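You operate a simulated robot arm through the tools that you are given. There is no shell and no other tool. Be economical: measure what you need, move in short steps, check, and stop when the job is done.

You run a simulated two-armed robot. Do the job below in one go: nothing can be reset, and whatever is moved stays where it is left.

Task
Pick up the green nut driver from the top of the packing table with one hand, pass it to the other hand and put it on the clear end of the long table.

It is judged by the outcome, as a careful person would: the job done as asked, and still so three seconds after it is handed in. It fails if anything else is knocked over, pushed out of place, dropped, spilled or broken.

Robot
Two 7-joint arms with two-finger parallel grippers on one trunk, on a base that drives. Base frame: it is fixed to the floor where the robot stands at the start and does not move with it; the origin is under the middle of the robot, x ahead of it, y to its left, z up. Units: mm, rad, N and s.
The left shoulder is at the start at [50, 187, 985], the right one opposite. With the tool pointing down near the work surface each hand reaches from about 100 to 660 mm from the robot's upright axis, wherever it stands, measured 20 degrees to its own side. Places, roughly: clear end of the long table [-4100, 1300, 800]. Payload 3.43 kg a hand.
Tool frame (each hand has its own): the origin (TCP) lies between the finger pads and is the grasp point; the fingertips stand 30 mm ahead of it; z points along the fingers, y is the line along which they close. Largest opening 94 mm; finger width 28, thickness 10; the body of the gripper, 50 by 96 mm, starts 55 mm behind the TCP.
Orientation is told as [roll, pitch, yaw] about the base's x, y, z axes, in that order, counted from this pose: with the fingers straight down and closing along the base's y, the tool's x points along the base's -x, its y along +y and its z along -z.

Tools
- The arms move only by the tool drive_tool. It takes "left_steps", "right_steps" or both (then of equal length, played together; a hand with none holds still); each is a list of rows, each a list of 7 numbers: the opening in per cent of the stroke, from 0 (shut) to 100 (fully open), then the shift along the tool's x, y, z in units of 30 mm (1.0 is 30 mm), then the turn, a rotation vector about the tool's x, y, z in units of 4 degrees (1.0 is 4 degrees). In form: [[fingers, dx, dy, dz, wx, wy, wz], ...]. A call has 1 to 20 rows; each row shifts and turns the commanded pose from where the row before left it, along the tool's axes as they then stand. A call with a number of a shift or a turn outside -1 to 1 is refused whole. Rows are played at 5 a second. More than 50 mm and 0.15 rad between two rows, or a gripper value outside its range, and nothing of the call is played. Where a pose cannot be reached the arm comes as near as it can. A force on the tool above 40 N (or 10 N above the force at the start of the call, whichever is more), or a blocked arm, ends the call early, and 0.2 s more pass. Each finger travels about 153 mm/s and halts on what it meets, pressing with about 27 N; the grip force reading is that of the motor and also rises with nothing between the fingers. The clock runs only during rows and for 0.2 s after the last one: add rows that do not move to give the fingers time. The reply holds the time, the measured pose of the TCP, the force on the tool along the base axes, the opening and the grip force, in the units named above and with some noise, with the torque about the TCP (base axes, N m) and any sound that the robot's microphone picked up, and new pictures: "pictures" is both (left out), scene, wrist or none (wrist: the cameras of the hands that moved).
- Cameras (640 x 400 px; columns grow to the right, rows downward): "scene" is now at [145.2, -35.4, 1182.7]; the picture's right is [-0.38, -0.93, 0.00], its down [-0.21, 0.08, -0.97] and it looks along [0.90, -0.37, -0.22] (base axes); focal length 270 px, centre (320, 200). "left" rides on the left gripper at [76, -14, -103] in its tool frame; the picture's right is [0.18, 0.98, 0.00], its down [-0.75, 0.14, -0.64] and it looks along [-0.63, 0.12, 0.77] (tool axes); focal length 243 px, centre (320, 200). "right" rides on the right gripper at [76, 14, -102] in its tool frame; the picture's right is [-0.18, 0.98, 0.00], its down [-0.75, -0.14, -0.64] and it looks along [-0.63, -0.12, 0.77] (tool axes); focal length 243 px, centre (320, 200). There is no depth. A picture from a camera that has moved, and an enlarged one, comes with that camera's place and axes in the base frame and with its lens.
- lift_body(by): slides the trunk up (or, below 0, down) by that many mm; the arms and the scene camera ride with it, the base frame stays. It gives what a move gives, with no picture.
- steer(legs): drives the robot by 1 to 6 legs, each [ahead, left, turn to the left] in mm, mm and rad, along the robot's own axes; the way and the turn of a leg run together, so that a leg with both is an arc; at most 1500 mm and 3.142 rad a leg. The arms and the cameras ride along, it lands a little off, and it stops where it bumps. It gives what a move gives, and a new picture of the scene camera.
- turn_head(pan, tilt): turns the head with the scene camera to pan (to the left, within 1.396 rad either way) and tilt (down, from -0.506 to 1.204), counted from straight ahead of the robot. It gives what a move gives, and a new picture of the scene camera.
- zoom(camera, box): a new picture of the part [left, top, right, bottom] of that camera's present view, enlarged. The clock stands still meanwhile.
- finish_job(): hands the job in; it is judged then, once.

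Work in short steps. Places have to be worked out from the pictures, the camera data and where the tool is seen: move nearer, look again, correct. Check each grasp and each placing, and mend what went wrong. You have 120 turns and 260 pictures in all, those below and enlarged ones among them. Open the grippers and draw the arms clear of the work before you hand the job in, unless the task says otherwise; then end with one line.

The tools are called as name(argument=value, ...) on one line, values as JSON. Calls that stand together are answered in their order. drive_tool: Moves the arms, as the interface text tells. Its arguments: {"type":"object","properties":{"left_steps":{"type":"array","items":{"type":"array","items":{"type":"number"}}},"right_steps":{"type":"array","items":{"type":"array","items":{"type":"number"}}},"pictures":{"type":"string","enum":["both","scene","wrist","none"]}},"required":[]} The other tools are called the same way: lift_body (by) slides the trunk up or down; steer (legs) drives the base; turn_head (pan, tilt) turns the head that bears the scene camera; zoom (camera, box) takes an enlarged picture of a part of a camera's view; finish_job () hands the job in.

At the start:

```text
time: 0.0
left_position: [430.8, 25.2, 1106.8]
left_ee_rot: [0.001, 0.002, 0.002]
left_force: [0.8, 0.7, -0.2]
left_torque: [-0.01, 0.03, 0.0]
left_opening: 93.8
left_finger_force: 0.0
right_position: [278.3, -292.1, 1103.9]
right_ee_rot: [0.001, -0.001, 0.0]
right_force: [0.0, 0.2, -0.1]
right_torque: [0.0, 0.0, -0.03]
right_opening: 94.1
right_finger_force: 0.1
trunk travel left (down, up): [-200.0, 232.0]
robot x, y, heading: [0.3, -2.8, -0.001]
head pan, tilt: [-0.386, 0.223]
```

scene: 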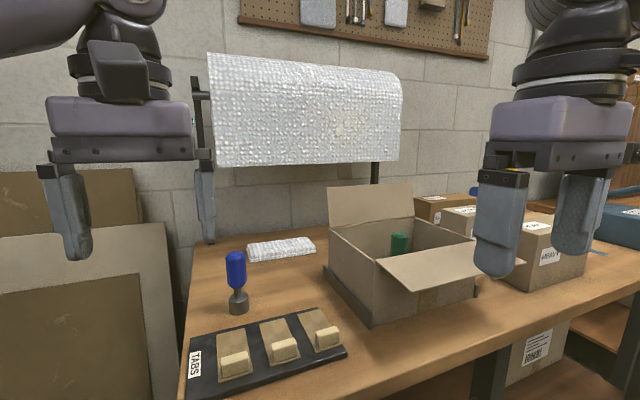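
right: 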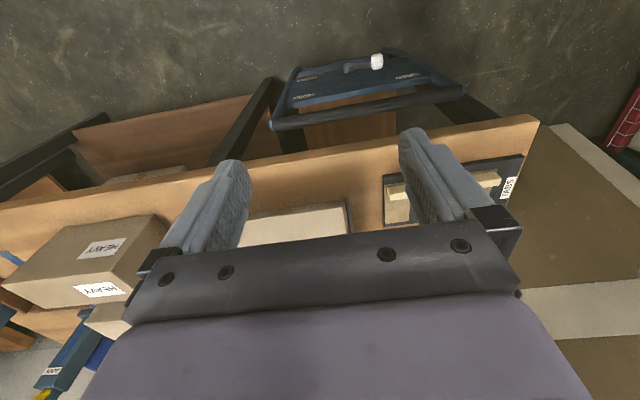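
left: 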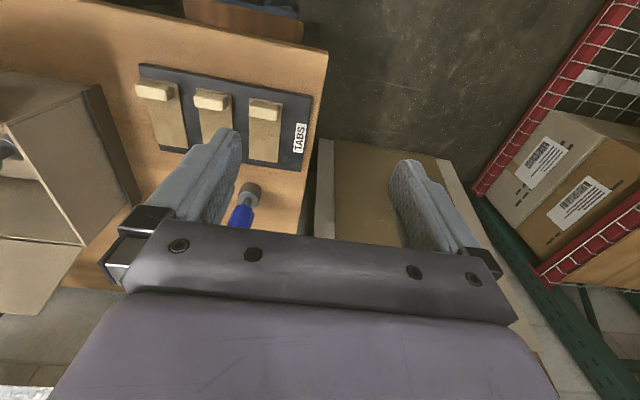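

The green handle seems to be in or behind the open carton, with a blue driver standing on the table. I'll zoom in to check.

zoom(camera="scene", box=[180, 170, 500, 370])

turn_head(pan=-0.8, tilt=0.5)

```text
2.00 times, centred on (340, 270) of scene
camera zoom: at [145.2, -35.4, 1182.7], right [-0.38, -0.93, 0.0], down [-0.21, 0.08, -0.97], along [0.9, -0.37, -0.22], focal length 540 px, centre (280, 60)
```

zoom: 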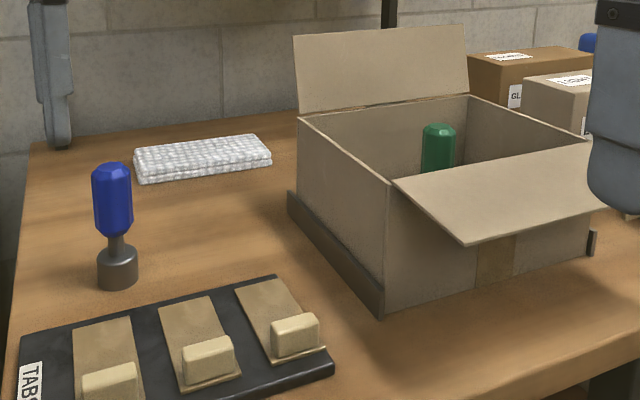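

```text
time: 0.9
left_position: [432.1, 24.2, 1106.6]
left_ee_rot: [0.0, -0.002, 0.001]
left_force: [-0.2, -0.2, 0.7]
left_torque: [0.03, 0.01, -0.02]
left_opening: 94.1
left_finger_force: 0.1
right_position: [277.8, -290.8, 1104.0]
right_ee_rot: [0.0, -0.001, 0.0]
right_force: [0.0, 0.5, -0.2]
right_torque: [-0.03, -0.01, 0.02]
right_opening: 93.9
right_finger_force: 0.2
trunk travel left (down, up): [-200.0, 232.0]
robot x, y, heading: [-1.1, 4.5, 0.0]
head pan, tilt: [-0.799, 0.499]
camera scene: at [122.2, -65.5, 1157.3], right [-0.72, -0.7, 0.0], down [-0.33, 0.34, -0.88], along [0.61, -0.63, -0.48], focal length 270 px, centre (320, 200)
```

scene: 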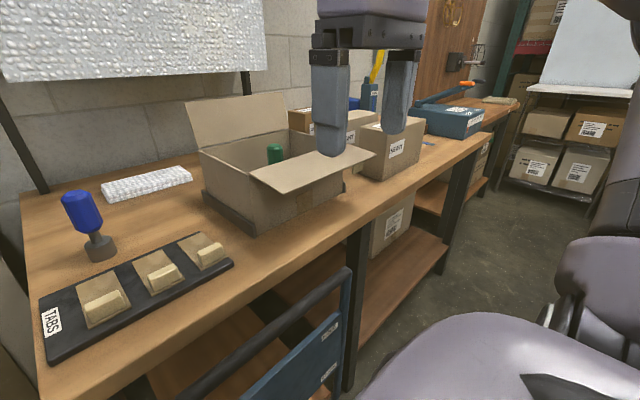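

The green driver seems to stand inside the carton. I'll look lower and to the right to see the cart and the free floor.

turn_head(pan=-0.5, tilt=1.0)

turn_head(pan=-1.39, tilt=0.7)

turn_head(pan=1.39, tilt=0.4)

```text
time: 1.8
left_position: [431.0, 24.5, 1108.0]
left_ee_rot: [0.0, 0.0, 0.002]
left_force: [-0.2, 0.6, 0.4]
left_torque: [0.06, -0.02, -0.04]
left_opening: 93.8
left_finger_force: 0.1
right_position: [278.5, -293.6, 1104.0]
right_ee_rot: [0.001, 0.0, 0.001]
right_force: [0.0, 0.4, -0.2]
right_torque: [0.02, 0.02, 0.02]
right_opening: 94.1
right_finger_force: 0.0
trunk travel left (down, up): [-200.0, 232.0]
robot x, y, heading: [0.4, -0.2, -0.003]
head pan, tilt: [-0.499, 1.0]
camera scene: at [119.9, -33.7, 1116.2], right [-0.48, -0.88, 0.0], down [-0.74, 0.4, -0.54], along [0.47, -0.26, -0.84], focal length 270 px, centre (320, 200)
```

scene: 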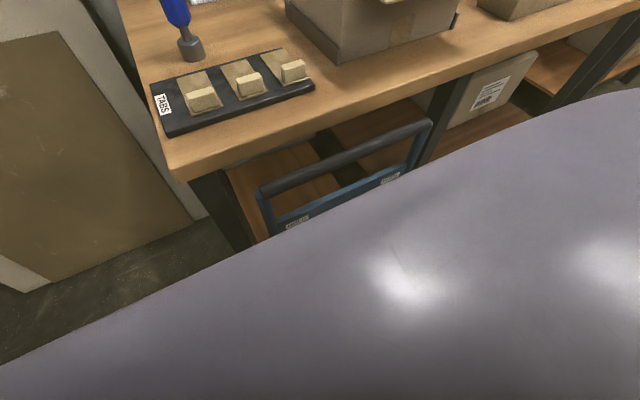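

```text
time: 3.0
left_position: [431.5, 23.8, 1108.9]
left_ee_rot: [0.002, 0.001, 0.0]
left_force: [-0.2, -0.2, 0.6]
left_torque: [-0.01, -0.01, 0.0]
left_opening: 94.0
left_finger_force: 0.0
right_position: [279.2, -291.6, 1104.5]
right_ee_rot: [-0.001, 0.0, 0.0]
right_force: [0.6, 0.0, -0.6]
right_torque: [-0.02, -0.02, -0.01]
right_opening: 94.1
right_finger_force: 0.0
trunk travel left (down, up): [-200.0, 232.0]
robot x, y, heading: [1.6, 0.8, -0.003]
head pan, tilt: [-1.389, 0.7]
camera scene: at [74.1, -83.8, 1139.5], right [-0.98, -0.18, 0.0], down [-0.12, 0.63, -0.76], along [0.14, -0.75, -0.64], focal length 270 px, centre (320, 200)
```

scene: 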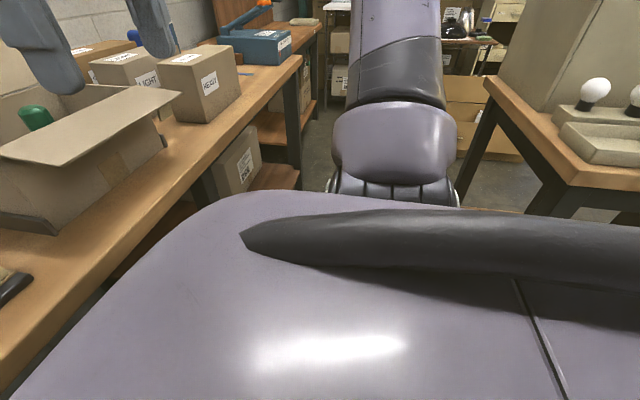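

```text
time: 5.5
left_position: [431.5, 25.2, 1107.7]
left_ee_rot: [-0.001, 0.0, 0.002]
left_force: [0.5, -1.2, -0.7]
left_torque: [-0.01, 0.02, -0.02]
left_opening: 93.9
left_finger_force: 0.1
right_position: [278.0, -291.2, 1103.9]
right_ee_rot: [-0.001, 0.001, 0.001]
right_force: [0.0, -0.5, 0.0]
right_torque: [-0.04, 0.0, 0.0]
right_opening: 93.8
right_finger_force: 0.0
trunk travel left (down, up): [-200.0, 232.0]
robot x, y, heading: [-0.4, -1.2, -0.0]
head pan, tilt: [1.389, 0.4]
camera scene: at [75.5, 90.8, 1166.4], right [0.98, -0.18, 0.0], down [-0.07, -0.38, -0.92], along [0.17, 0.91, -0.39], focal length 270 px, centre (320, 200)
```

scene: 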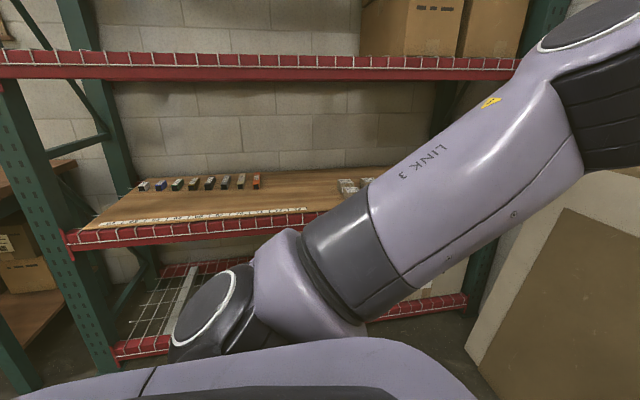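

There is a blue thing with a handle low in front of me. I'll zoom the right wrist view to see whether it is a cart or part of the robot.

zoom(camera="right", box=[220, 30, 540, 230])

turn_head(pan=-0.2, tilt=1.2)

```text
2.00 times, centred on (380, 130) of right
camera zoom: at [202.2, -277.6, 1207.3], right [0.18, 0.98, 0.0], down [0.75, -0.14, 0.64], along [0.63, -0.12, -0.77], focal length 485 px, centre (200, 340)
```

zoom: 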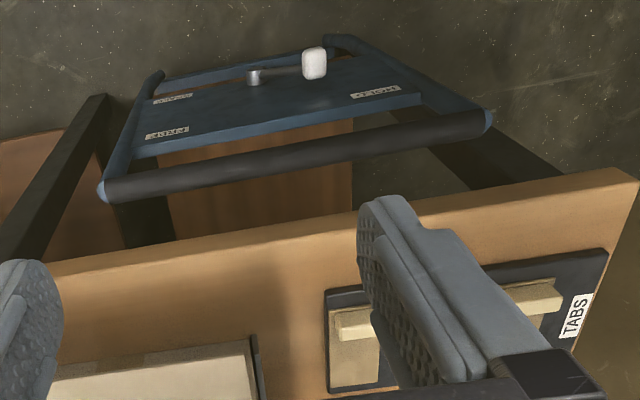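

```text
time: 7.1
left_position: [431.0, 24.4, 1107.2]
left_ee_rot: [-0.002, -0.001, 0.0]
left_force: [0.2, 0.1, 0.5]
left_torque: [0.01, -0.04, 0.02]
left_opening: 93.8
left_finger_force: 0.0
right_position: [278.4, -292.1, 1103.1]
right_ee_rot: [-0.001, 0.002, 0.0]
right_force: [0.3, -0.3, -0.8]
right_torque: [0.02, 0.05, -0.02]
right_opening: 94.1
right_finger_force: 0.0
trunk travel left (down, up): [-200.0, 232.0]
robot x, y, heading: [-1.7, 2.8, 0.001]
head pan, tilt: [-0.201, 1.201]
camera scene: at [113.5, -11.4, 1103.6], right [-0.2, -0.98, 0.0], down [-0.91, 0.19, -0.36], along [0.36, -0.07, -0.93], focal length 270 px, centre (320, 200)
```

scene: 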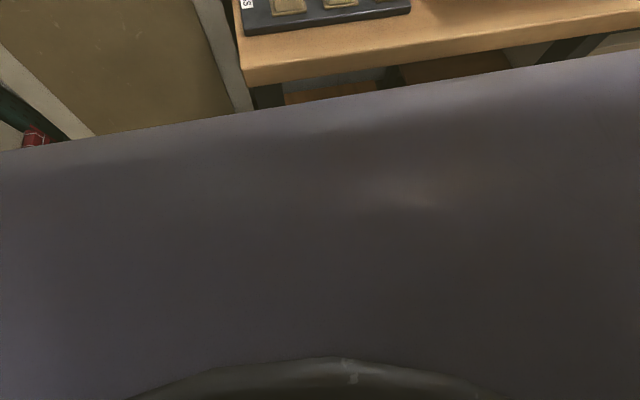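

The blue thing is a push cart, with its handle in front of the table edge, so I'll only strafe. The green driver is around (575,-390). I'll shift right 200 mm and look again.

steer(legs=[[0, -200, 0]])

turn_head(pan=-0.35, tilt=0.5)

```text
time: 9.5
left_position: [430.8, -177.9, 1106.5]
left_ee_rot: [-0.001, 0.0, 0.002]
left_force: [-0.2, -0.2, 0.4]
left_torque: [0.01, 0.02, -0.01]
left_opening: 93.9
left_finger_force: 0.0
right_position: [278.6, -494.4, 1105.2]
right_ee_rot: [0.0, -0.001, -0.002]
right_force: [-0.3, 0.5, 1.0]
right_torque: [-0.02, 0.0, -0.01]
right_opening: 93.8
right_finger_force: 0.1
trunk travel left (down, up): [-200.0, 232.0]
robot x, y, heading: [-1.2, -204.8, 0.002]
head pan, tilt: [-0.201, 1.201]
camera scene: at [113.6, -213.5, 1103.5], right [-0.2, -0.98, 0.0], down [-0.91, 0.18, -0.36], along [0.36, -0.07, -0.93], focal length 270 px, centre (320, 200)
```

scene: 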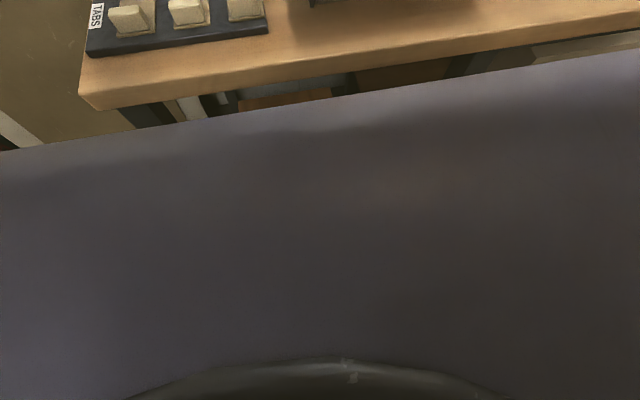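

```text
time: 10.6
left_position: [431.3, -176.6, 1107.5]
left_ee_rot: [0.0, 0.0, 0.002]
left_force: [0.2, 1.0, 0.0]
left_torque: [0.01, -0.01, 0.0]
left_opening: 94.2
left_finger_force: 0.0
right_position: [279.0, -494.3, 1104.7]
right_ee_rot: [0.002, 0.002, 0.0]
right_force: [1.0, 0.3, -0.1]
right_torque: [0.03, 0.0, 0.01]
right_opening: 93.6
right_finger_force: 0.0
trunk travel left (down, up): [-200.0, 232.0]
robot x, y, heading: [-3.2, -206.5, 0.008]
head pan, tilt: [-0.351, 0.499]
camera scene: at [144.3, -233.4, 1157.1], right [-0.34, -0.94, 0.0], down [-0.45, 0.16, -0.88], along [0.82, -0.3, -0.48], focal length 270 px, centre (320, 200)
```

scene: 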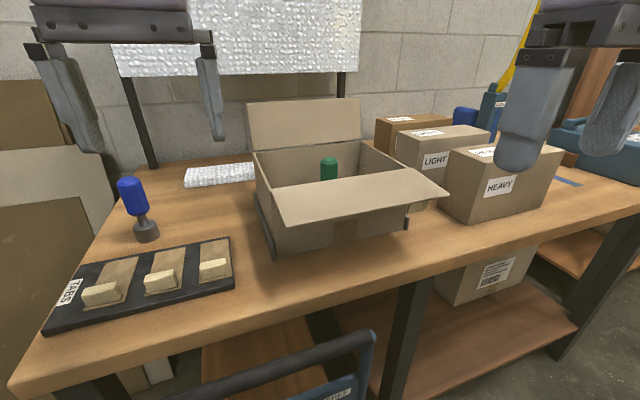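

Triangulation from three views puts the green driver's top at ≈(613,-422,973), near the middle of the carton (rim z≈975, x 511–700, y −542…−289). I'll move the right hand above it at the present height.

drive_tool(right_steps=[[100, -0.93, 0.2, 0, 0, 0, 0], [100, -0.93, 0.2, 0, 0, 0, 0], [100, -0.93, 0.2, 0, 0, 0, 0], [100, -0.93, 0.2, 0, 0, 0, 0], [100, -0.93, 0.2, 0, 0, 0, 0], [100, -0.93, 0.2, 0, 0, 0, 0], [100, -0.93, 0.2, 0, 0, 0, 0], [100, -0.93, 0.2, 0, 0, 0, 0], [100, -0.93, 0.2, 0, 0, 0, 0], [100, -0.93, 0.2, 0, 0, 0, 0], [100, -0.93, 0.2, 0, 0, 0, 0], [100, -0.93, 0.2, 0, 0, 0, 0], [100, 0, 0, 0, 0, 0, 0]])

```text
time: 13.4
left_position: [431.8, -176.5, 1107.0]
left_ee_rot: [-0.001, -0.001, 0.001]
left_force: [-0.2, 0.4, -0.3]
left_torque: [0.0, 0.03, 0.01]
left_opening: 94.1
left_finger_force: 0.1
right_position: [511.6, -480.5, 1040.2]
right_ee_rot: [0.001, -0.002, -0.001]
right_force: [-1.2, -0.9, 0.3]
right_torque: [0.0, 0.04, 0.02]
right_opening: 94.0
right_finger_force: 0.1
right hand out of reach, approached as far as the arm can: row 7, 8, 9, 10, 11, 12
trunk travel left (down, up): [-200.0, 232.0]
robot x, y, heading: [0.2, -201.2, 0.002]
head pan, tilt: [-0.351, 0.499]
camera scene: at [144.3, -233.5, 1157.2], right [-0.34, -0.94, 0.0], down [-0.45, 0.16, -0.88], along [0.82, -0.3, -0.48], focal length 270 px, centre (320, 200)
camera right: at [435.7, -467.4, 1143.7], right [0.18, 0.98, 0.0], down [0.75, -0.14, 0.64], along [0.63, -0.12, -0.77], focal length 243 px, centre (320, 200)
```

scene: 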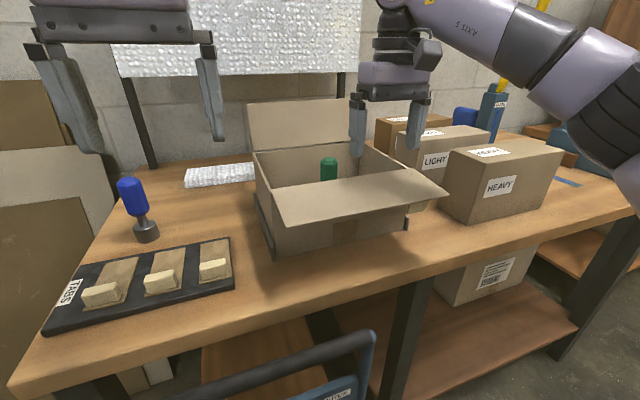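
right: 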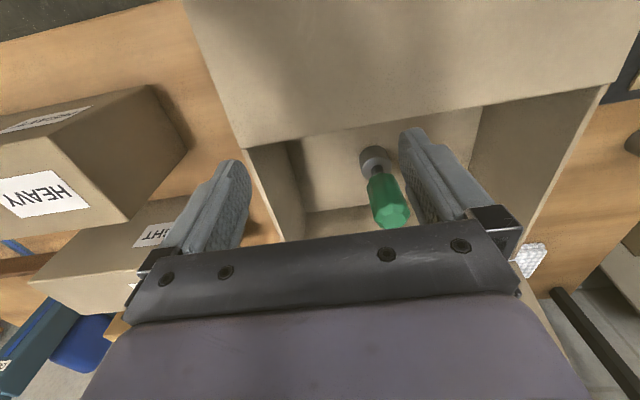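

The wrist view confirms the driver stands at ≈(610,-428), top z≈973, bottom ≈855. I'll raise the trunk to gain reach and see what pose results.

lift_body(by=200)

```text
time: 15.6
left_position: [431.2, -177.0, 1308.3]
left_ee_rot: [0.0, 0.0, 0.002]
left_force: [0.3, 0.0, 0.7]
left_torque: [0.0, -0.01, 0.03]
left_opening: 93.9
left_finger_force: 0.1
right_position: [513.1, -482.2, 1240.4]
right_ee_rot: [0.0, -0.002, 0.0]
right_force: [-1.1, 0.2, -0.5]
right_torque: [0.02, 0.0, -0.01]
right_opening: 94.0
right_finger_force: 0.1
trunk travel left (down, up): [-400.0, 32.0]
robot x, y, heading: [0.5, -202.8, 0.004]
head pan, tilt: [-0.351, 0.499]
```

Now descend to z≈1060 first and then move over the driver.

drive_tool(right_steps=[[100, 0, 0, 1, 0, 0, 0], [100, 0, 0, 1, 0, 0, 0], [100, 0, 0, 1, 0, 0, 0], [100, 0, 0, 1, 0, 0, 0], [100, -0.65, 0.36, 0.4, 0, 0, 0], [100, -0.65, 0.36, 0.4, 0, 0, 0], [100, -0.65, 0.36, 0.4, 0, 0, 0], [100, -0.65, 0.36, 0.4, 0, 0, 0], [100, -0.65, 0.36, 0.4, 0, 0, 0], [100, 0, 0, 0, 0, 0, 0]])

```text
time: 17.8
left_position: [431.0, -176.7, 1307.9]
left_ee_rot: [0.0, 0.001, 0.002]
left_force: [0.1, -0.4, 0.6]
left_torque: [-0.03, 0.03, 0.0]
left_opening: 93.8
left_finger_force: 0.0
right_position: [545.9, -462.9, 1068.6]
right_ee_rot: [0.001, -0.004, 0.002]
right_force: [-0.1, 0.1, -0.9]
right_torque: [-0.01, 0.0, 0.02]
right_opening: 94.0
right_finger_force: 0.1
right hand out of reach, approached as far as the arm can: row 6, 7, 8, 9
trunk travel left (down, up): [-400.0, 32.0]
robot x, y, heading: [-1.1, -199.5, 0.004]
head pan, tilt: [-0.351, 0.499]
camera scene: at [144.3, -233.5, 1357.2], right [-0.34, -0.94, 0.0], down [-0.45, 0.16, -0.88], along [0.82, -0.3, -0.48], focal length 270 px, centre (320, 200)
camera right: at [468.2, -449.9, 1170.8], right [0.18, 0.98, 0.0], down [0.75, -0.14, 0.64], along [0.63, -0.12, -0.76], focal length 243 px, centre (320, 200)
```

scene: 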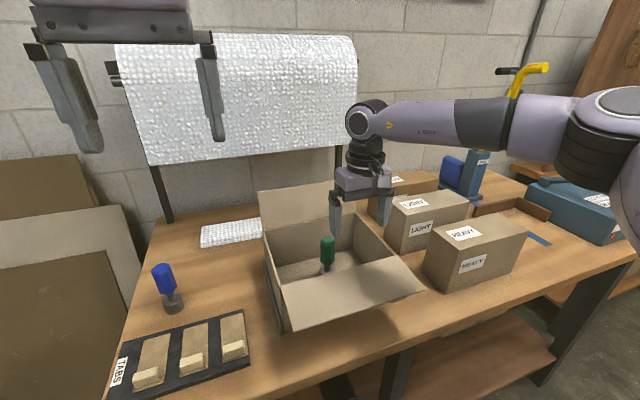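
right: 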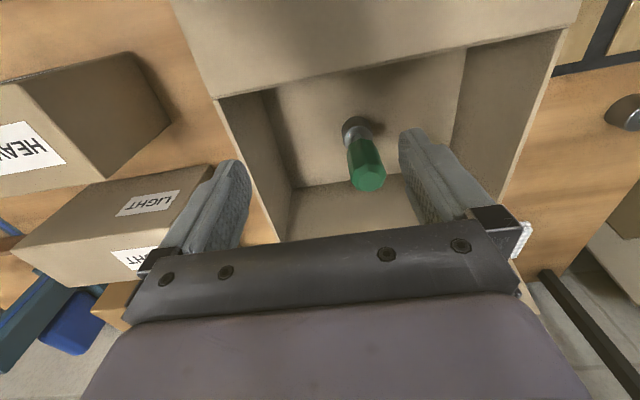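

The arm is near full stretch, so I'll tilt the tool 24° forward. That brings the wrist nearer while still closing across the handle. Then I'll move to just above the driver.

drive_tool(right_steps=[[100, 0, 0, 0, 0, -1, 0], [100, 0, 0, 0, 0, -1, 0], [100, 0, 0, 0, 0, -1, 0], [100, 0, 0, 0, 0, -1, 0], [100, 0, 0, 0, 0, -1, 0], [100, 0, 0, 0, 0, -1, 0], [100, -0.29, 0.29, 0.5, 0, 0, 0], [100, -0.29, 0.29, 0.5, 0, 0, 0], [100, -0.29, 0.29, 0.5, 0, 0, 0], [100, -0.29, 0.29, 0.5, 0, 0, 0], [100, 0, 0, 0, 0, 0, 0]])

```text
time: 20.1
left_position: [431.9, -176.6, 1307.9]
left_ee_rot: [0.0, -0.001, 0.002]
left_force: [0.9, 0.7, 1.5]
left_torque: [0.02, 0.03, -0.01]
left_opening: 93.8
left_finger_force: 0.0
right_position: [592.1, -434.8, 1029.9]
right_ee_rot: [0.003, -0.421, 0.0]
right_force: [-0.3, -1.0, 0.6]
right_torque: [0.0, -0.02, 0.01]
right_opening: 94.0
right_finger_force: 0.0
right hand out of reach, approached as far as the arm can: row 10
trunk travel left (down, up): [-400.0, 32.0]
robot x, y, heading: [-0.4, -204.4, -0.003]
head pan, tilt: [-0.351, 0.499]
camera scene: at [144.4, -233.4, 1357.2], right [-0.34, -0.94, 0.0], down [-0.45, 0.16, -0.88], along [0.82, -0.3, -0.48], focal length 270 px, centre (320, 200)
camera right: at [480.7, -420.1, 1093.4], right [0.17, 0.98, 0.08], down [0.43, -0.14, 0.89], along [0.89, -0.12, -0.44], focal length 243 px, centre (320, 200)
```

scene: 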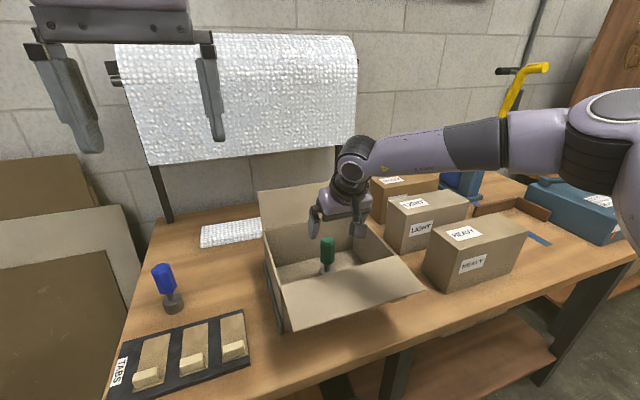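
right: 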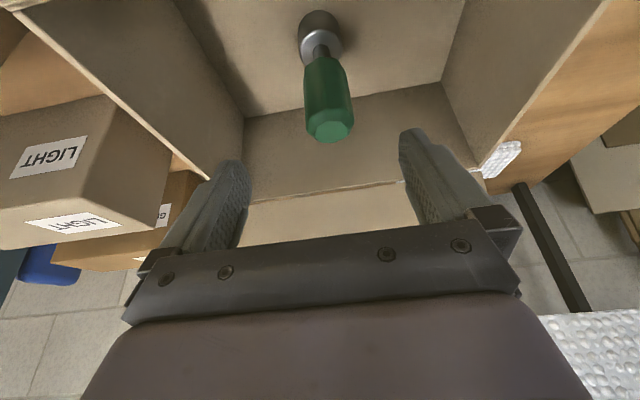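

The driver's top shows at (613,-427), consistent. I'll descend around the handle to TCP z≈935.

drive_tool(right_steps=[[100, 0.0, 0.07, 0.6, 0, 0, 0], [100, 0.17, 0.07, 0.65, 0, 0, 0], [100, 0.17, 0.07, 0.65, 0, 0, 0], [100, 0.17, 0.06, 0.65, 0, 0, 0], [100, 0.17, 0, 0.62, 0, 0, 0], [100, 0, 0, 0, 0, 0, 0]])

```text
time: 21.6
left_position: [431.3, -177.1, 1306.7]
left_ee_rot: [0.001, -0.001, 0.001]
left_force: [0.6, -0.7, 0.1]
left_torque: [-0.02, 0.02, -0.04]
left_opening: 94.2
left_finger_force: 0.0
right_position: [573.2, -457.4, 957.9]
right_ee_rot: [0.003, -0.422, 0.0]
right_force: [-0.3, -0.4, 0.6]
right_torque: [0.01, -0.02, -0.01]
right_opening: 94.2
right_finger_force: 0.1
right hand out of reach, approached as far as the arm can: row 1, 2, 3, 4, 5
trunk travel left (down, up): [-400.0, 32.0]
robot x, y, heading: [1.4, -198.1, 0.001]
head pan, tilt: [-0.351, 0.499]
camera scene: at [144.3, -233.4, 1357.2], right [-0.34, -0.94, 0.0], down [-0.45, 0.16, -0.88], along [0.82, -0.3, -0.48], focal length 270 px, centre (320, 200)
camera right: at [461.0, -443.1, 1020.9], right [0.17, 0.98, 0.08], down [0.42, -0.14, 0.89], along [0.89, -0.12, -0.44], focal length 243 px, centre (320, 200)
```

scene: 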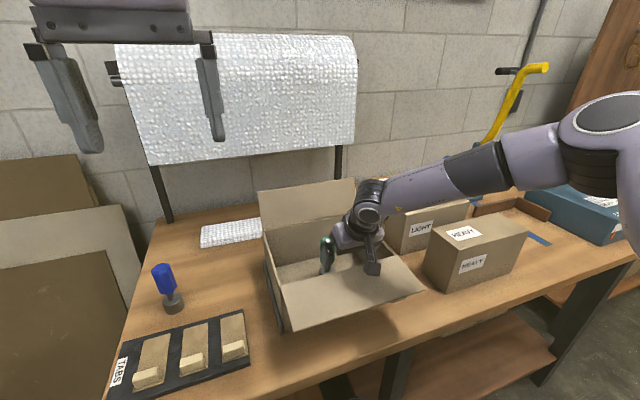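
right: 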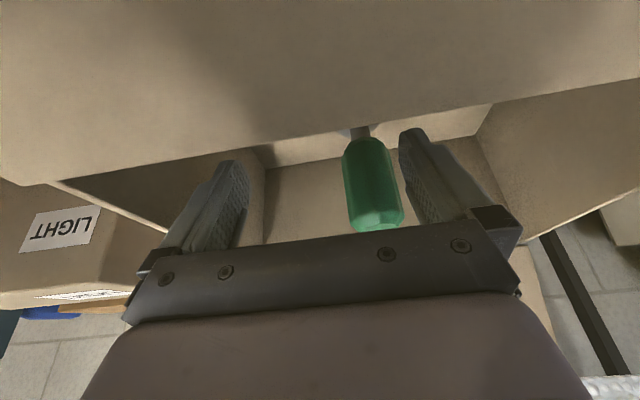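

The reach is limited to about 500 mm from shoulder to wrist. I'll lift the hand straight out and back, then edge forward 70 mm. The first wrist view showed bare floor out to x≈260, and the cart handle is at ≈380.

drive_tool(right_steps=[[100, -0.3, 0, -0.7, 0, 0, 0], [100, -0.35, 0, -0.75, 0, 0, 0], [100, -0.35, 0, -0.75, 0, 0, 0], [100, -0.35, 0, -0.75, 0, 0, 0], [100, 0.6, 0, -0.27, 0, 0, 0], [100, 0.6, 0, -0.27, 0, 0, 0], [100, 0.6, 0, -0.27, 0, 0, 0], [100, 0, 0, 0, 0, 0, 0]])

```text
time: 23.4
left_position: [431.5, -176.7, 1308.3]
left_ee_rot: [-0.002, -0.001, 0.001]
left_force: [0.0, 0.1, 0.0]
left_torque: [0.0, 0.0, -0.05]
left_opening: 93.9
left_finger_force: 0.1
right_position: [513.1, -458.4, 1056.1]
right_ee_rot: [0.0, -0.42, 0.0]
right_force: [0.6, -0.3, 0.1]
right_torque: [0.01, 0.01, 0.02]
right_opening: 93.8
right_finger_force: 0.1
trunk travel left (down, up): [-400.0, 32.0]
robot x, y, heading: [0.9, -200.2, 0.002]
head pan, tilt: [-0.351, 0.499]
camera scene: at [144.5, -233.5, 1357.2], right [-0.34, -0.94, 0.0], down [-0.45, 0.16, -0.88], along [0.82, -0.3, -0.48], focal length 270 px, centre (320, 200)
camera right: at [401.5, -443.0, 1118.1], right [0.17, 0.98, 0.08], down [0.43, -0.14, 0.89], along [0.89, -0.12, -0.44], focal length 243 px, centre (320, 200)
```

scene: 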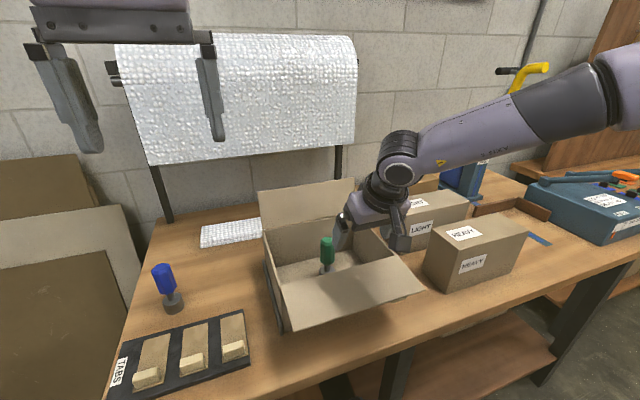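
right: 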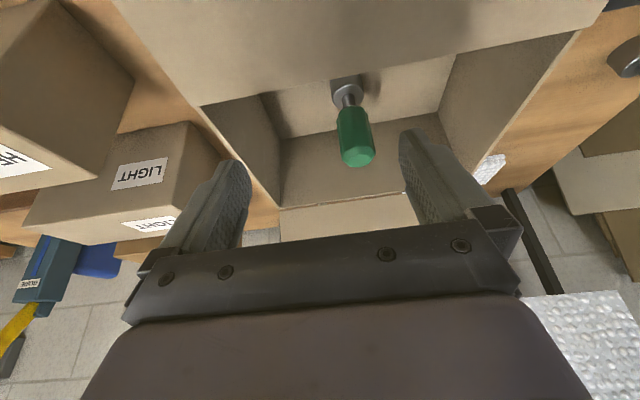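

Clear. Now ahead 70 mm.

steer(legs=[[70, 0, 0]])

```text
time: 24.6
left_position: [500.7, -177.5, 1307.5]
left_ee_rot: [-0.001, 0.0, 0.007]
left_force: [0.4, 0.8, -0.9]
left_torque: [-0.03, -0.03, 0.0]
left_opening: 94.1
left_finger_force: 0.1
right_position: [582.9, -457.0, 1055.4]
right_ee_rot: [0.0, -0.42, 0.001]
right_force: [-0.7, 0.2, -0.8]
right_torque: [0.0, 0.0, 0.03]
right_opening: 94.1
right_finger_force: 0.0
trunk travel left (down, up): [-400.0, 32.0]
robot x, y, heading: [67.9, -199.4, 0.007]
head pan, tilt: [-0.351, 0.499]
stopped in leg 1: the robot was blocked; the commanded pose is now the measured one
camera scene: at [213.6, -233.9, 1357.4], right [-0.34, -0.94, 0.0], down [-0.45, 0.16, -0.88], along [0.83, -0.3, -0.48], focal length 270 px, centre (320, 200)
```

scene: 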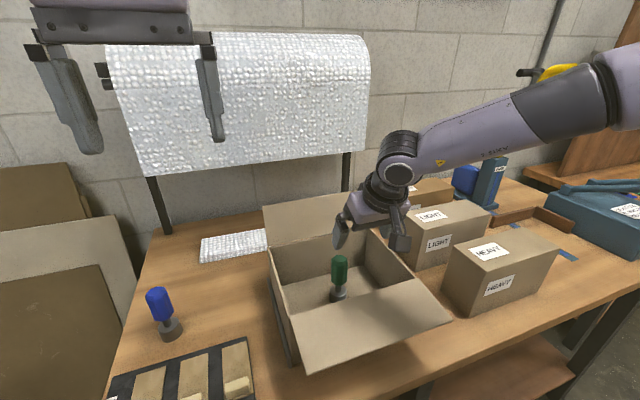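

It touched something at the very end. I'll back off 12 mm to relieve contact, which still leaves enough reach.

steer(legs=[[-12, 0, 0]])

lift_body(by=-60)

turn_head(pan=-0.4, tilt=0.95)

```text
time: 25.3
left_position: [488.9, -176.4, 1308.1]
left_ee_rot: [0.003, -0.001, 0.002]
left_force: [-0.7, 1.4, 0.3]
left_torque: [-0.04, 0.0, -0.02]
left_opening: 94.0
left_finger_force: 0.0
right_position: [571.5, -456.9, 1055.9]
right_ee_rot: [-0.001, -0.42, -0.001]
right_force: [0.3, 1.2, 0.5]
right_torque: [-0.01, 0.02, 0.0]
right_opening: 93.8
right_finger_force: 0.0
trunk travel left (down, up): [-400.0, 32.0]
robot x, y, heading: [58.8, -203.9, 0.009]
head pan, tilt: [-0.351, 0.499]
camera scene: at [202.1, -233.9, 1357.3], right [-0.34, -0.94, 0.0], down [-0.45, 0.16, -0.88], along [0.83, -0.3, -0.48], focal length 270 px, centre (320, 200)
```

scene: 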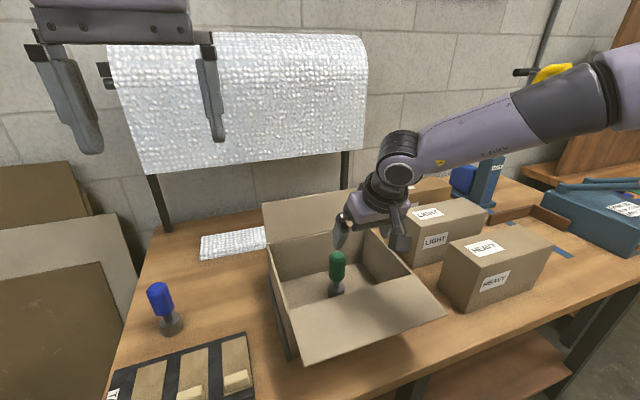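

```text
time: 26.3
left_position: [488.5, -177.0, 1247.2]
left_ee_rot: [0.0, 0.002, 0.004]
left_force: [-0.3, 1.0, 0.2]
left_torque: [-0.01, -0.03, 0.01]
left_opening: 93.9
left_finger_force: 0.0
right_position: [572.6, -456.9, 994.8]
right_ee_rot: [0.0, -0.42, 0.002]
right_force: [-0.1, 0.1, 0.6]
right_torque: [-0.01, -0.01, -0.01]
right_opening: 93.7
right_finger_force: 0.1
trunk travel left (down, up): [-340.0, 92.0]
robot x, y, heading: [58.0, -203.8, 0.001]
head pan, tilt: [-0.351, 0.499]
```

```text
time: 27.2
left_position: [489.3, -176.6, 1247.0]
left_ee_rot: [0.002, 0.003, 0.003]
left_force: [0.4, 0.2, -0.1]
left_torque: [0.02, -0.01, 0.0]
left_opening: 93.9
left_finger_force: 0.1
right_position: [572.4, -456.5, 995.7]
right_ee_rot: [-0.001, -0.42, 0.0]
right_force: [0.2, -0.2, 1.1]
right_torque: [0.01, 0.0, 0.0]
right_opening: 94.0
right_finger_force: 0.0
trunk travel left (down, up): [-340.0, 92.0]
robot x, y, heading: [57.7, -204.2, -0.001]
head pan, tilt: [-0.4, 0.949]
camera scene: at [184.3, -231.0, 1259.8], right [-0.39, -0.92, 0.0], down [-0.75, 0.31, -0.58], along [0.54, -0.23, -0.81], focal length 270 px, centre (320, 200)
```

scene: 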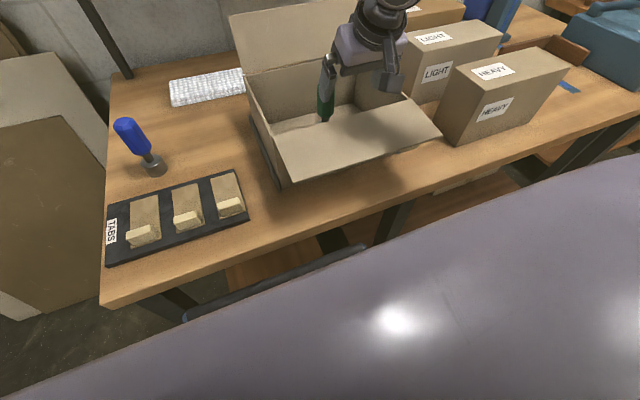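

The cart handle still projects to x≈375, so it wasn't displaced. I'll centre in y, slightly up, and reduce the tilt to 12° before descending.

drive_tool(right_steps=[[100, -0.4, 0.2, -0.9, 0, 0, 0], [100, 0, 0.8, 0, 0, 1, 0], [100, 0, 0, 0, 0, 1, 0], [100, 0, 0, 0, 0, 1, 0], [100, -0.6, 0, 0.12, 0, 0, 0], [100, -0.6, 0, 0.12, 0, 0, 0], [100, 0, 0, 0, 0, 0, 0]])

```text
time: 28.8
left_position: [488.8, -177.0, 1246.9]
left_ee_rot: [0.002, 0.004, 0.003]
left_force: [0.2, -0.9, -0.2]
left_torque: [0.04, 0.0, -0.04]
left_opening: 94.2
left_finger_force: 0.1
right_position: [609.6, -425.7, 1026.0]
right_ee_rot: [-0.001, -0.213, 0.003]
right_force: [-0.2, -0.2, 0.1]
right_torque: [0.01, -0.01, 0.03]
right_opening: 93.9
right_finger_force: 0.1
trunk travel left (down, up): [-340.0, 92.0]
robot x, y, heading: [58.4, -201.1, 0.001]
head pan, tilt: [-0.4, 0.949]
camera scene: at [184.0, -230.9, 1259.8], right [-0.39, -0.92, 0.0], down [-0.75, 0.31, -0.58], along [0.54, -0.23, -0.81], focal length 270 px, centre (320, 200)
camera right: at [512.9, -412.0, 1110.4], right [0.18, 0.98, 0.04], down [0.6, -0.14, 0.79], along [0.78, -0.12, -0.62], focal length 243 px, centre (320, 200)
```

scene: 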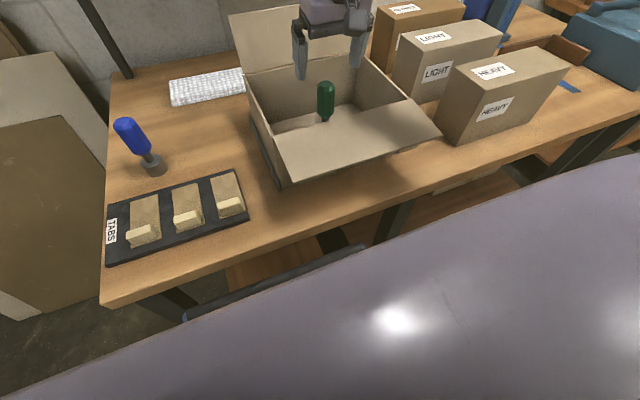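
right: 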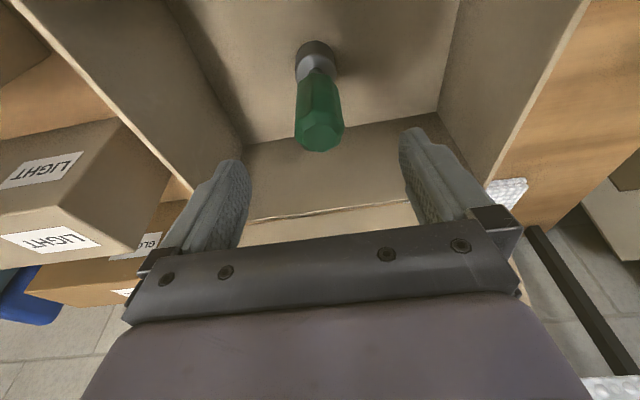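

The driver is centred at ≈(618,-425). I'll descend to TCP z≈958 to hold the upper handle, leaving the lower part free for the left hand, and close.

drive_tool(right_steps=[[100, 0.09, 0, 0.75, 0, 0, 0], [100, 0.09, 0, 0.75, 0, 0, 0], [100, 0.09, 0, 0.75, 0, 0, 0], [100, 0, 0, 0, 0, 0, 0]])

```text
time: 29.8
left_position: [489.5, -177.4, 1246.7]
left_ee_rot: [0.004, 0.001, 0.004]
left_force: [0.0, 0.7, -0.5]
left_torque: [0.04, 0.0, 0.01]
left_opening: 94.1
left_finger_force: 0.0
right_position: [610.2, -431.3, 959.9]
right_ee_rot: [0.002, -0.213, 0.003]
right_force: [-0.3, -0.2, 1.2]
right_torque: [-0.01, 0.0, 0.0]
right_opening: 93.9
right_finger_force: 0.1
right hand out of reach, approached as far as the arm can: row 3
trunk travel left (down, up): [-340.0, 92.0]
robot x, y, heading: [58.0, -198.2, 0.003]
head pan, tilt: [-0.4, 0.949]
camera scene: at [184.2, -230.9, 1259.7], right [-0.39, -0.92, 0.0], down [-0.75, 0.31, -0.58], along [0.54, -0.23, -0.81], focal length 270 px, centre (320, 200)
camera right: at [514.1, -416.2, 1043.5], right [0.18, 0.98, 0.04], down [0.6, -0.14, 0.79], along [0.78, -0.12, -0.62], focal length 243 px, centre (320, 200)
```

scene: 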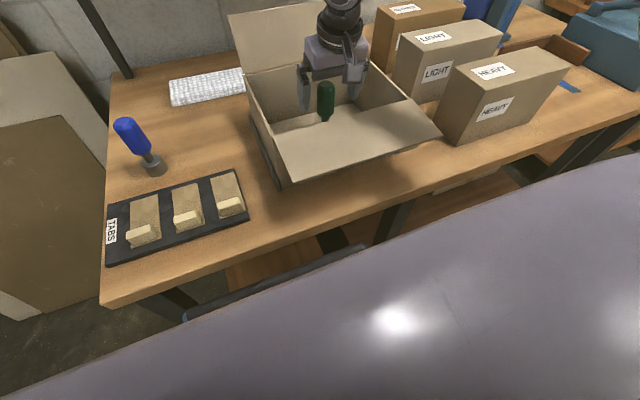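
right: 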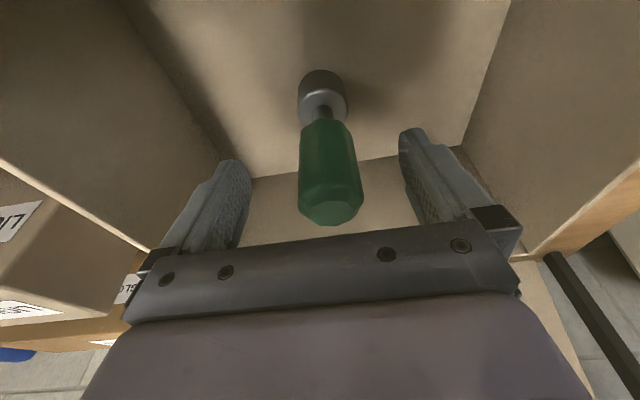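

The handle is between the fingers, about 5 mm off centre. I'll correct y and close.

drive_tool(right_steps=[[100, 0, 0.15, 0, 0, 0, 0], [60, 0, 0, 0, 0, 0, 0], [0, 0, 0, 0, 0, 0, 0], [0, 0, 0, 0, 0, 0, 0], [0, 0, 0, 0, 0, 0, 0]], pictures="wrist")

```text
time: 31.0
left_position: [490.5, -176.6, 1247.7]
left_ee_rot: [0.002, 0.002, 0.002]
left_force: [-0.9, -0.3, -0.9]
left_torque: [0.0, 0.01, -0.03]
left_opening: 93.8
left_finger_force: 0.1
right_position: [608.2, -427.9, 959.5]
right_ee_rot: [0.001, -0.213, 0.0]
right_force: [0.2, -0.6, 0.5]
right_torque: [-0.08, -0.02, 0.0]
right_opening: 38.8
right_finger_force: 27.2
right hand out of reach, approached as far as the arm can: row 1
trunk travel left (down, up): [-340.0, 92.0]
robot x, y, heading: [60.4, -202.3, 0.003]
head pan, tilt: [-0.4, 0.949]
camera right: at [512.3, -413.9, 1044.3], right [0.18, 0.98, 0.04], down [0.6, -0.14, 0.79], along [0.78, -0.12, -0.62], focal length 243 px, centre (320, 200)
```

right: 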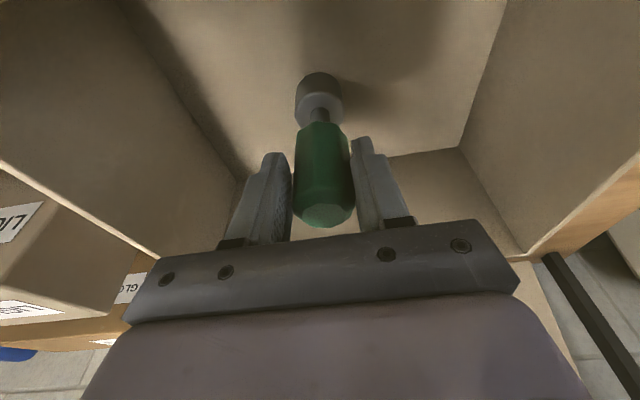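

Gripped at 38.8 mm opening with 27 N. I'll lift straight up with the trunk.

lift_body(by=90)

drive_tool(right_steps=[[0, -0.1, 0, -0.6, 0, 0, 0], [0, -0.1, 0, -0.7, 0, 0, 0], [0, -0.1, 0, -0.7, 0, 0, 0], [0, 0, 0, -0.7, 0, 0, 0], [0, 0, 0, 0, 0, 0, 0]])

```text
time: 32.3
left_position: [489.6, -177.4, 1336.3]
left_ee_rot: [0.001, 0.003, 0.003]
left_force: [0.4, -0.3, -1.2]
left_torque: [-0.01, 0.02, -0.01]
left_opening: 93.9
left_finger_force: 0.2
right_position: [608.5, -428.4, 1049.9]
right_ee_rot: [0.001, -0.209, 0.001]
right_force: [0.6, 0.0, -2.3]
right_torque: [-0.01, 0.01, -0.01]
right_opening: 38.8
right_finger_force: 27.2
trunk travel left (down, up): [-430.0, 2.0]
robot x, y, heading: [63.1, -202.3, 0.004]
head pan, tilt: [-0.4, 0.949]
```

```text
time: 33.5
left_position: [489.6, -177.0, 1336.4]
left_ee_rot: [0.003, 0.003, 0.004]
left_force: [0.0, 0.6, -0.6]
left_torque: [0.02, -0.01, 0.0]
left_opening: 94.0
left_finger_force: 0.0
right_position: [600.7, -427.2, 1130.8]
right_ee_rot: [0.002, -0.213, 0.003]
right_force: [-0.2, -0.4, -0.8]
right_torque: [-0.01, 0.04, -0.03]
right_opening: 39.0
right_finger_force: 26.7
trunk travel left (down, up): [-430.0, 2.0]
robot x, y, heading: [59.3, -201.7, 0.004]
head pan, tilt: [-0.4, 0.949]
camera scene: at [184.5, -231.1, 1349.7], right [-0.39, -0.92, 0.0], down [-0.75, 0.31, -0.58], along [0.54, -0.23, -0.81], focal length 270 px, centre (320, 200)
camera right: at [504.5, -414.3, 1215.5], right [0.18, 0.98, 0.04], down [0.6, -0.14, 0.79], along [0.78, -0.12, -0.62], focal length 243 px, centre (320, 200)
```

scene: 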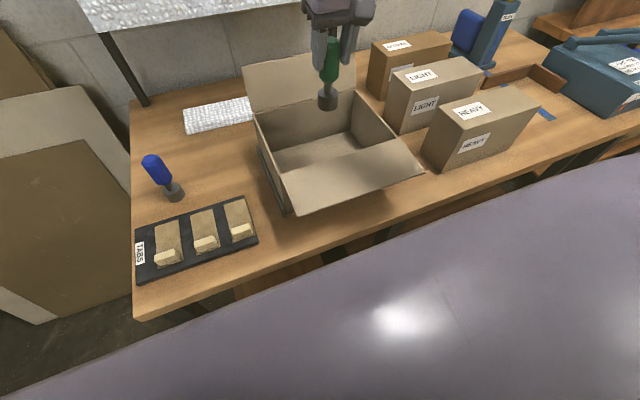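
right: 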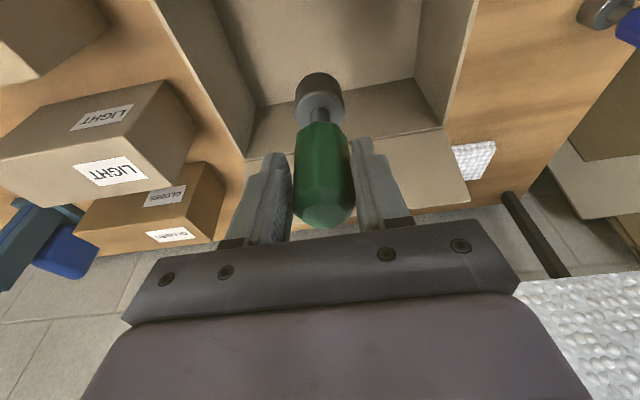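

Held and clear of the carton. I'll raise a bit more, pull the hand back over the near side, then back off from the table.

drive_tool(right_steps=[[0, -0.15, 0, -0.7, 0, 0, 0], [0, -0.15, 0, -0.7, 0, 0, 0], [0, 0.9, 0, -0.2, 0, 0, 0], [0, 0.9, 0, -0.2, 0, 0, 0], [0, 0.9, 0, -0.2, 0, 0, 0], [0, 0.9, 0, -0.2, 0, 0, 0], [0, 0.9, 0, -0.2, 0, 0, 0], [0, 0.9, 0, -0.2, 0, 0, 0], [0, 0.9, 0, -0.2, 0, 0, 0], [0, 0, 0, 0, 0, 0, 0]], pictures="none")

steer(legs=[[-300, 0, 0]])

turn_head(pan=-0.3, tilt=0.3)

```text
time: 35.7
left_position: [491.0, -177.1, 1337.1]
left_ee_rot: [0.0, 0.002, 0.006]
left_force: [-0.2, 0.3, 0.3]
left_torque: [-0.01, -0.02, 0.01]
left_opening: 94.2
left_finger_force: 0.1
right_position: [404.5, -427.1, 1175.8]
right_ee_rot: [0.002, -0.212, 0.001]
right_force: [1.0, 0.0, -1.6]
right_torque: [0.0, 0.03, 0.0]
right_opening: 38.7
right_finger_force: 27.2
trunk travel left (down, up): [-430.0, 2.0]
robot x, y, heading: [59.4, -204.5, 0.002]
head pan, tilt: [-0.4, 0.949]
```

```text
time: 37.7
left_position: [187.5, -178.8, 1337.6]
left_ee_rot: [0.004, 0.001, 0.002]
left_force: [1.0, -0.3, 0.2]
left_torque: [0.0, 0.0, 0.04]
left_opening: 94.1
left_finger_force: 0.1
right_position: [102.8, -428.0, 1177.5]
right_ee_rot: [0.002, -0.214, -0.002]
right_force: [-0.2, 0.3, -1.5]
right_torque: [0.02, 0.0, -0.01]
right_opening: 39.0
right_finger_force: 27.1
trunk travel left (down, up): [-430.0, 2.0]
robot x, y, heading: [-240.2, -205.4, 0.003]
head pan, tilt: [-0.4, 0.949]
camera scene: at [-118.6, -231.6, 1349.8], right [-0.39, -0.92, 0.0], down [-0.75, 0.32, -0.58], along [0.54, -0.23, -0.81], focal length 270 px, centre (320, 200)
```

scene: 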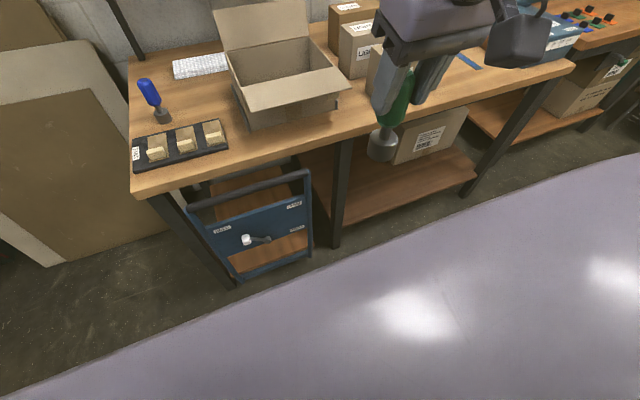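

```text
time: 38.8
left_position: [187.5, -178.3, 1336.6]
left_ee_rot: [0.001, 0.002, 0.003]
left_force: [-0.1, 1.2, -0.3]
left_torque: [-0.03, 0.0, -0.02]
left_opening: 93.9
left_finger_force: 0.1
right_position: [103.9, -428.3, 1177.0]
right_ee_rot: [0.002, -0.212, -0.003]
right_force: [-0.4, 0.2, -2.7]
right_torque: [-0.04, 0.02, 0.02]
right_opening: 39.0
right_finger_force: 26.4
trunk travel left (down, up): [-430.0, 2.0]
robot x, y, heading: [-242.4, -201.5, -0.002]
head pan, tilt: [-0.3, 0.3]
camera scene: at [-95.8, -231.0, 1405.5], right [-0.3, -0.96, 0.0], down [-0.28, 0.09, -0.95], along [0.91, -0.28, -0.3], focal length 270 px, centre (320, 200)
```

scene: 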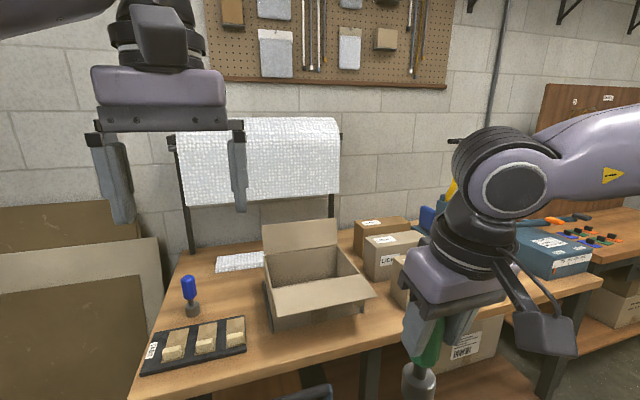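

The driver hangs from the right hand and nothing else has moved. For the handover the left hand will come from the left, pointing right and about 15° down. I'll first turn the left hand at its present place.

drive_tool(left_steps=[[100, 0, 1, 0, 0, 0, 0], [100, 0, 1, 0, 0, 0, 0], [100, 0, 0, 0, 0, 0, 0]], pictures="none")

drive_tool(left_steps=[[100, 0, 0, 0, 0.726, 0.726, -0.946], [100, 0, 0, 0, 0.726, 0.726, -0.946], [100, 0, 0, 0, 0.726, 0.726, -0.946], [100, 0, 0, 0, 0.726, 0.726, -0.946], [100, 0, 0, 0, 0.726, 0.726, -0.946], [100, 0, 0, 0, 0.726, 0.726, -0.946], [100, 0, 0, 0, 0.726, 0.726, -0.946], [100, 0, 0, 0, 0.726, 0.726, -0.946], [100, 0, 0, 0, 0.726, 0.726, -0.946], [100, 0, 0, 0, 0.726, 0.726, -0.946], [100, 0, 0, 0, 0.726, 0.726, -0.946], [100, 0, 0, 0, 0.726, 0.726, -0.946], [100, 0, 0, 0, 0.726, 0.726, -0.946], [100, 0, 0, 0, 0.726, 0.726, -0.946], [100, 0, 0, 0, 0.726, 0.726, -0.946], [100, 0, 0, 0, 0.726, 0.726, -0.946], [100, 0, 0, 0, 0.726, 0.726, -0.946], [100, 0, 0, 0, 0.726, 0.726, -0.946], [100, 0, 0, 0, 0.726, 0.726, -0.946], [100, 0, 0, 0, 0.726, 0.726, -0.946]])

```text
time: 39.5
left_position: [187.1, -117.7, 1338.3]
left_ee_rot: [0.002, 0.0, 0.003]
left_force: [0.9, 0.3, -0.8]
left_torque: [0.0, -0.01, -0.01]
left_opening: 93.9
left_finger_force: 0.0
right_position: [103.5, -427.4, 1176.3]
right_ee_rot: [0.001, -0.21, -0.002]
right_force: [0.2, -0.1, -1.7]
right_torque: [-0.03, 0.07, 0.04]
right_opening: 38.8
right_finger_force: 26.9
trunk travel left (down, up): [-430.0, 2.0]
robot x, y, heading: [-242.3, -203.0, -0.001]
head pan, tilt: [-0.3, 0.3]
```

```text
time: 43.8
left_position: [187.6, -118.6, 1337.6]
left_ee_rot: [0.003, 1.307, 1.576]
left_force: [0.4, -0.4, -0.1]
left_torque: [-0.05, 0.01, -0.01]
left_opening: 94.0
left_finger_force: 0.0
right_position: [103.7, -427.0, 1177.8]
right_ee_rot: [0.002, -0.211, -0.002]
right_force: [-1.0, -0.6, -1.8]
right_torque: [-0.03, -0.01, 0.01]
right_opening: 38.9
right_finger_force: 27.3
trunk travel left (down, up): [-430.0, 2.0]
robot x, y, heading: [-246.4, -205.3, -0.001]
head pan, tilt: [-0.3, 0.3]
camera scene: at [-95.9, -230.8, 1405.6], right [-0.3, -0.96, 0.0], down [-0.28, 0.09, -0.96], along [0.91, -0.28, -0.3], focal length 270 px, centre (320, 200)
camera left: at [201.0, -40.0, 1437.9], right [-0.98, -0.05, 0.18], down [-0.14, 0.82, -0.56], along [-0.12, -0.58, -0.81], focal length 243 px, centre (320, 200)
```

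scene: 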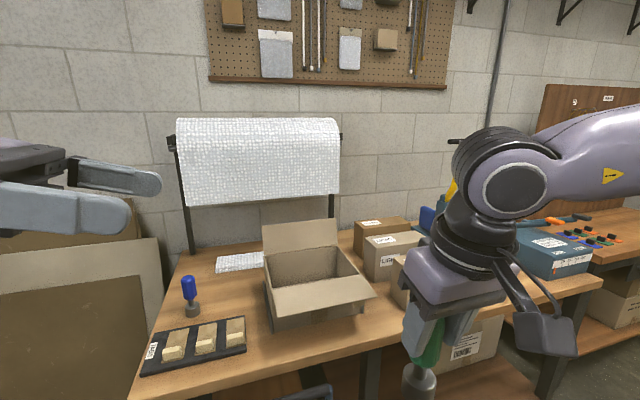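
left: 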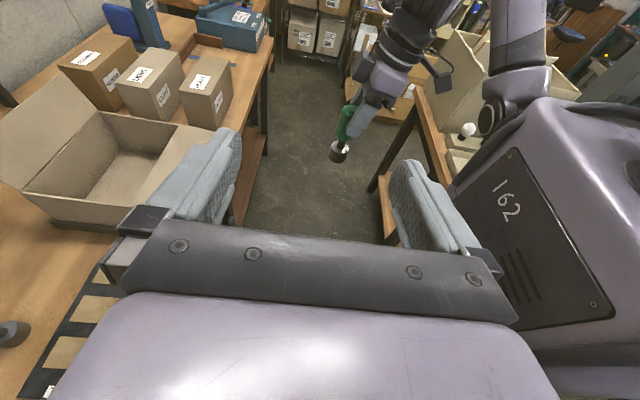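

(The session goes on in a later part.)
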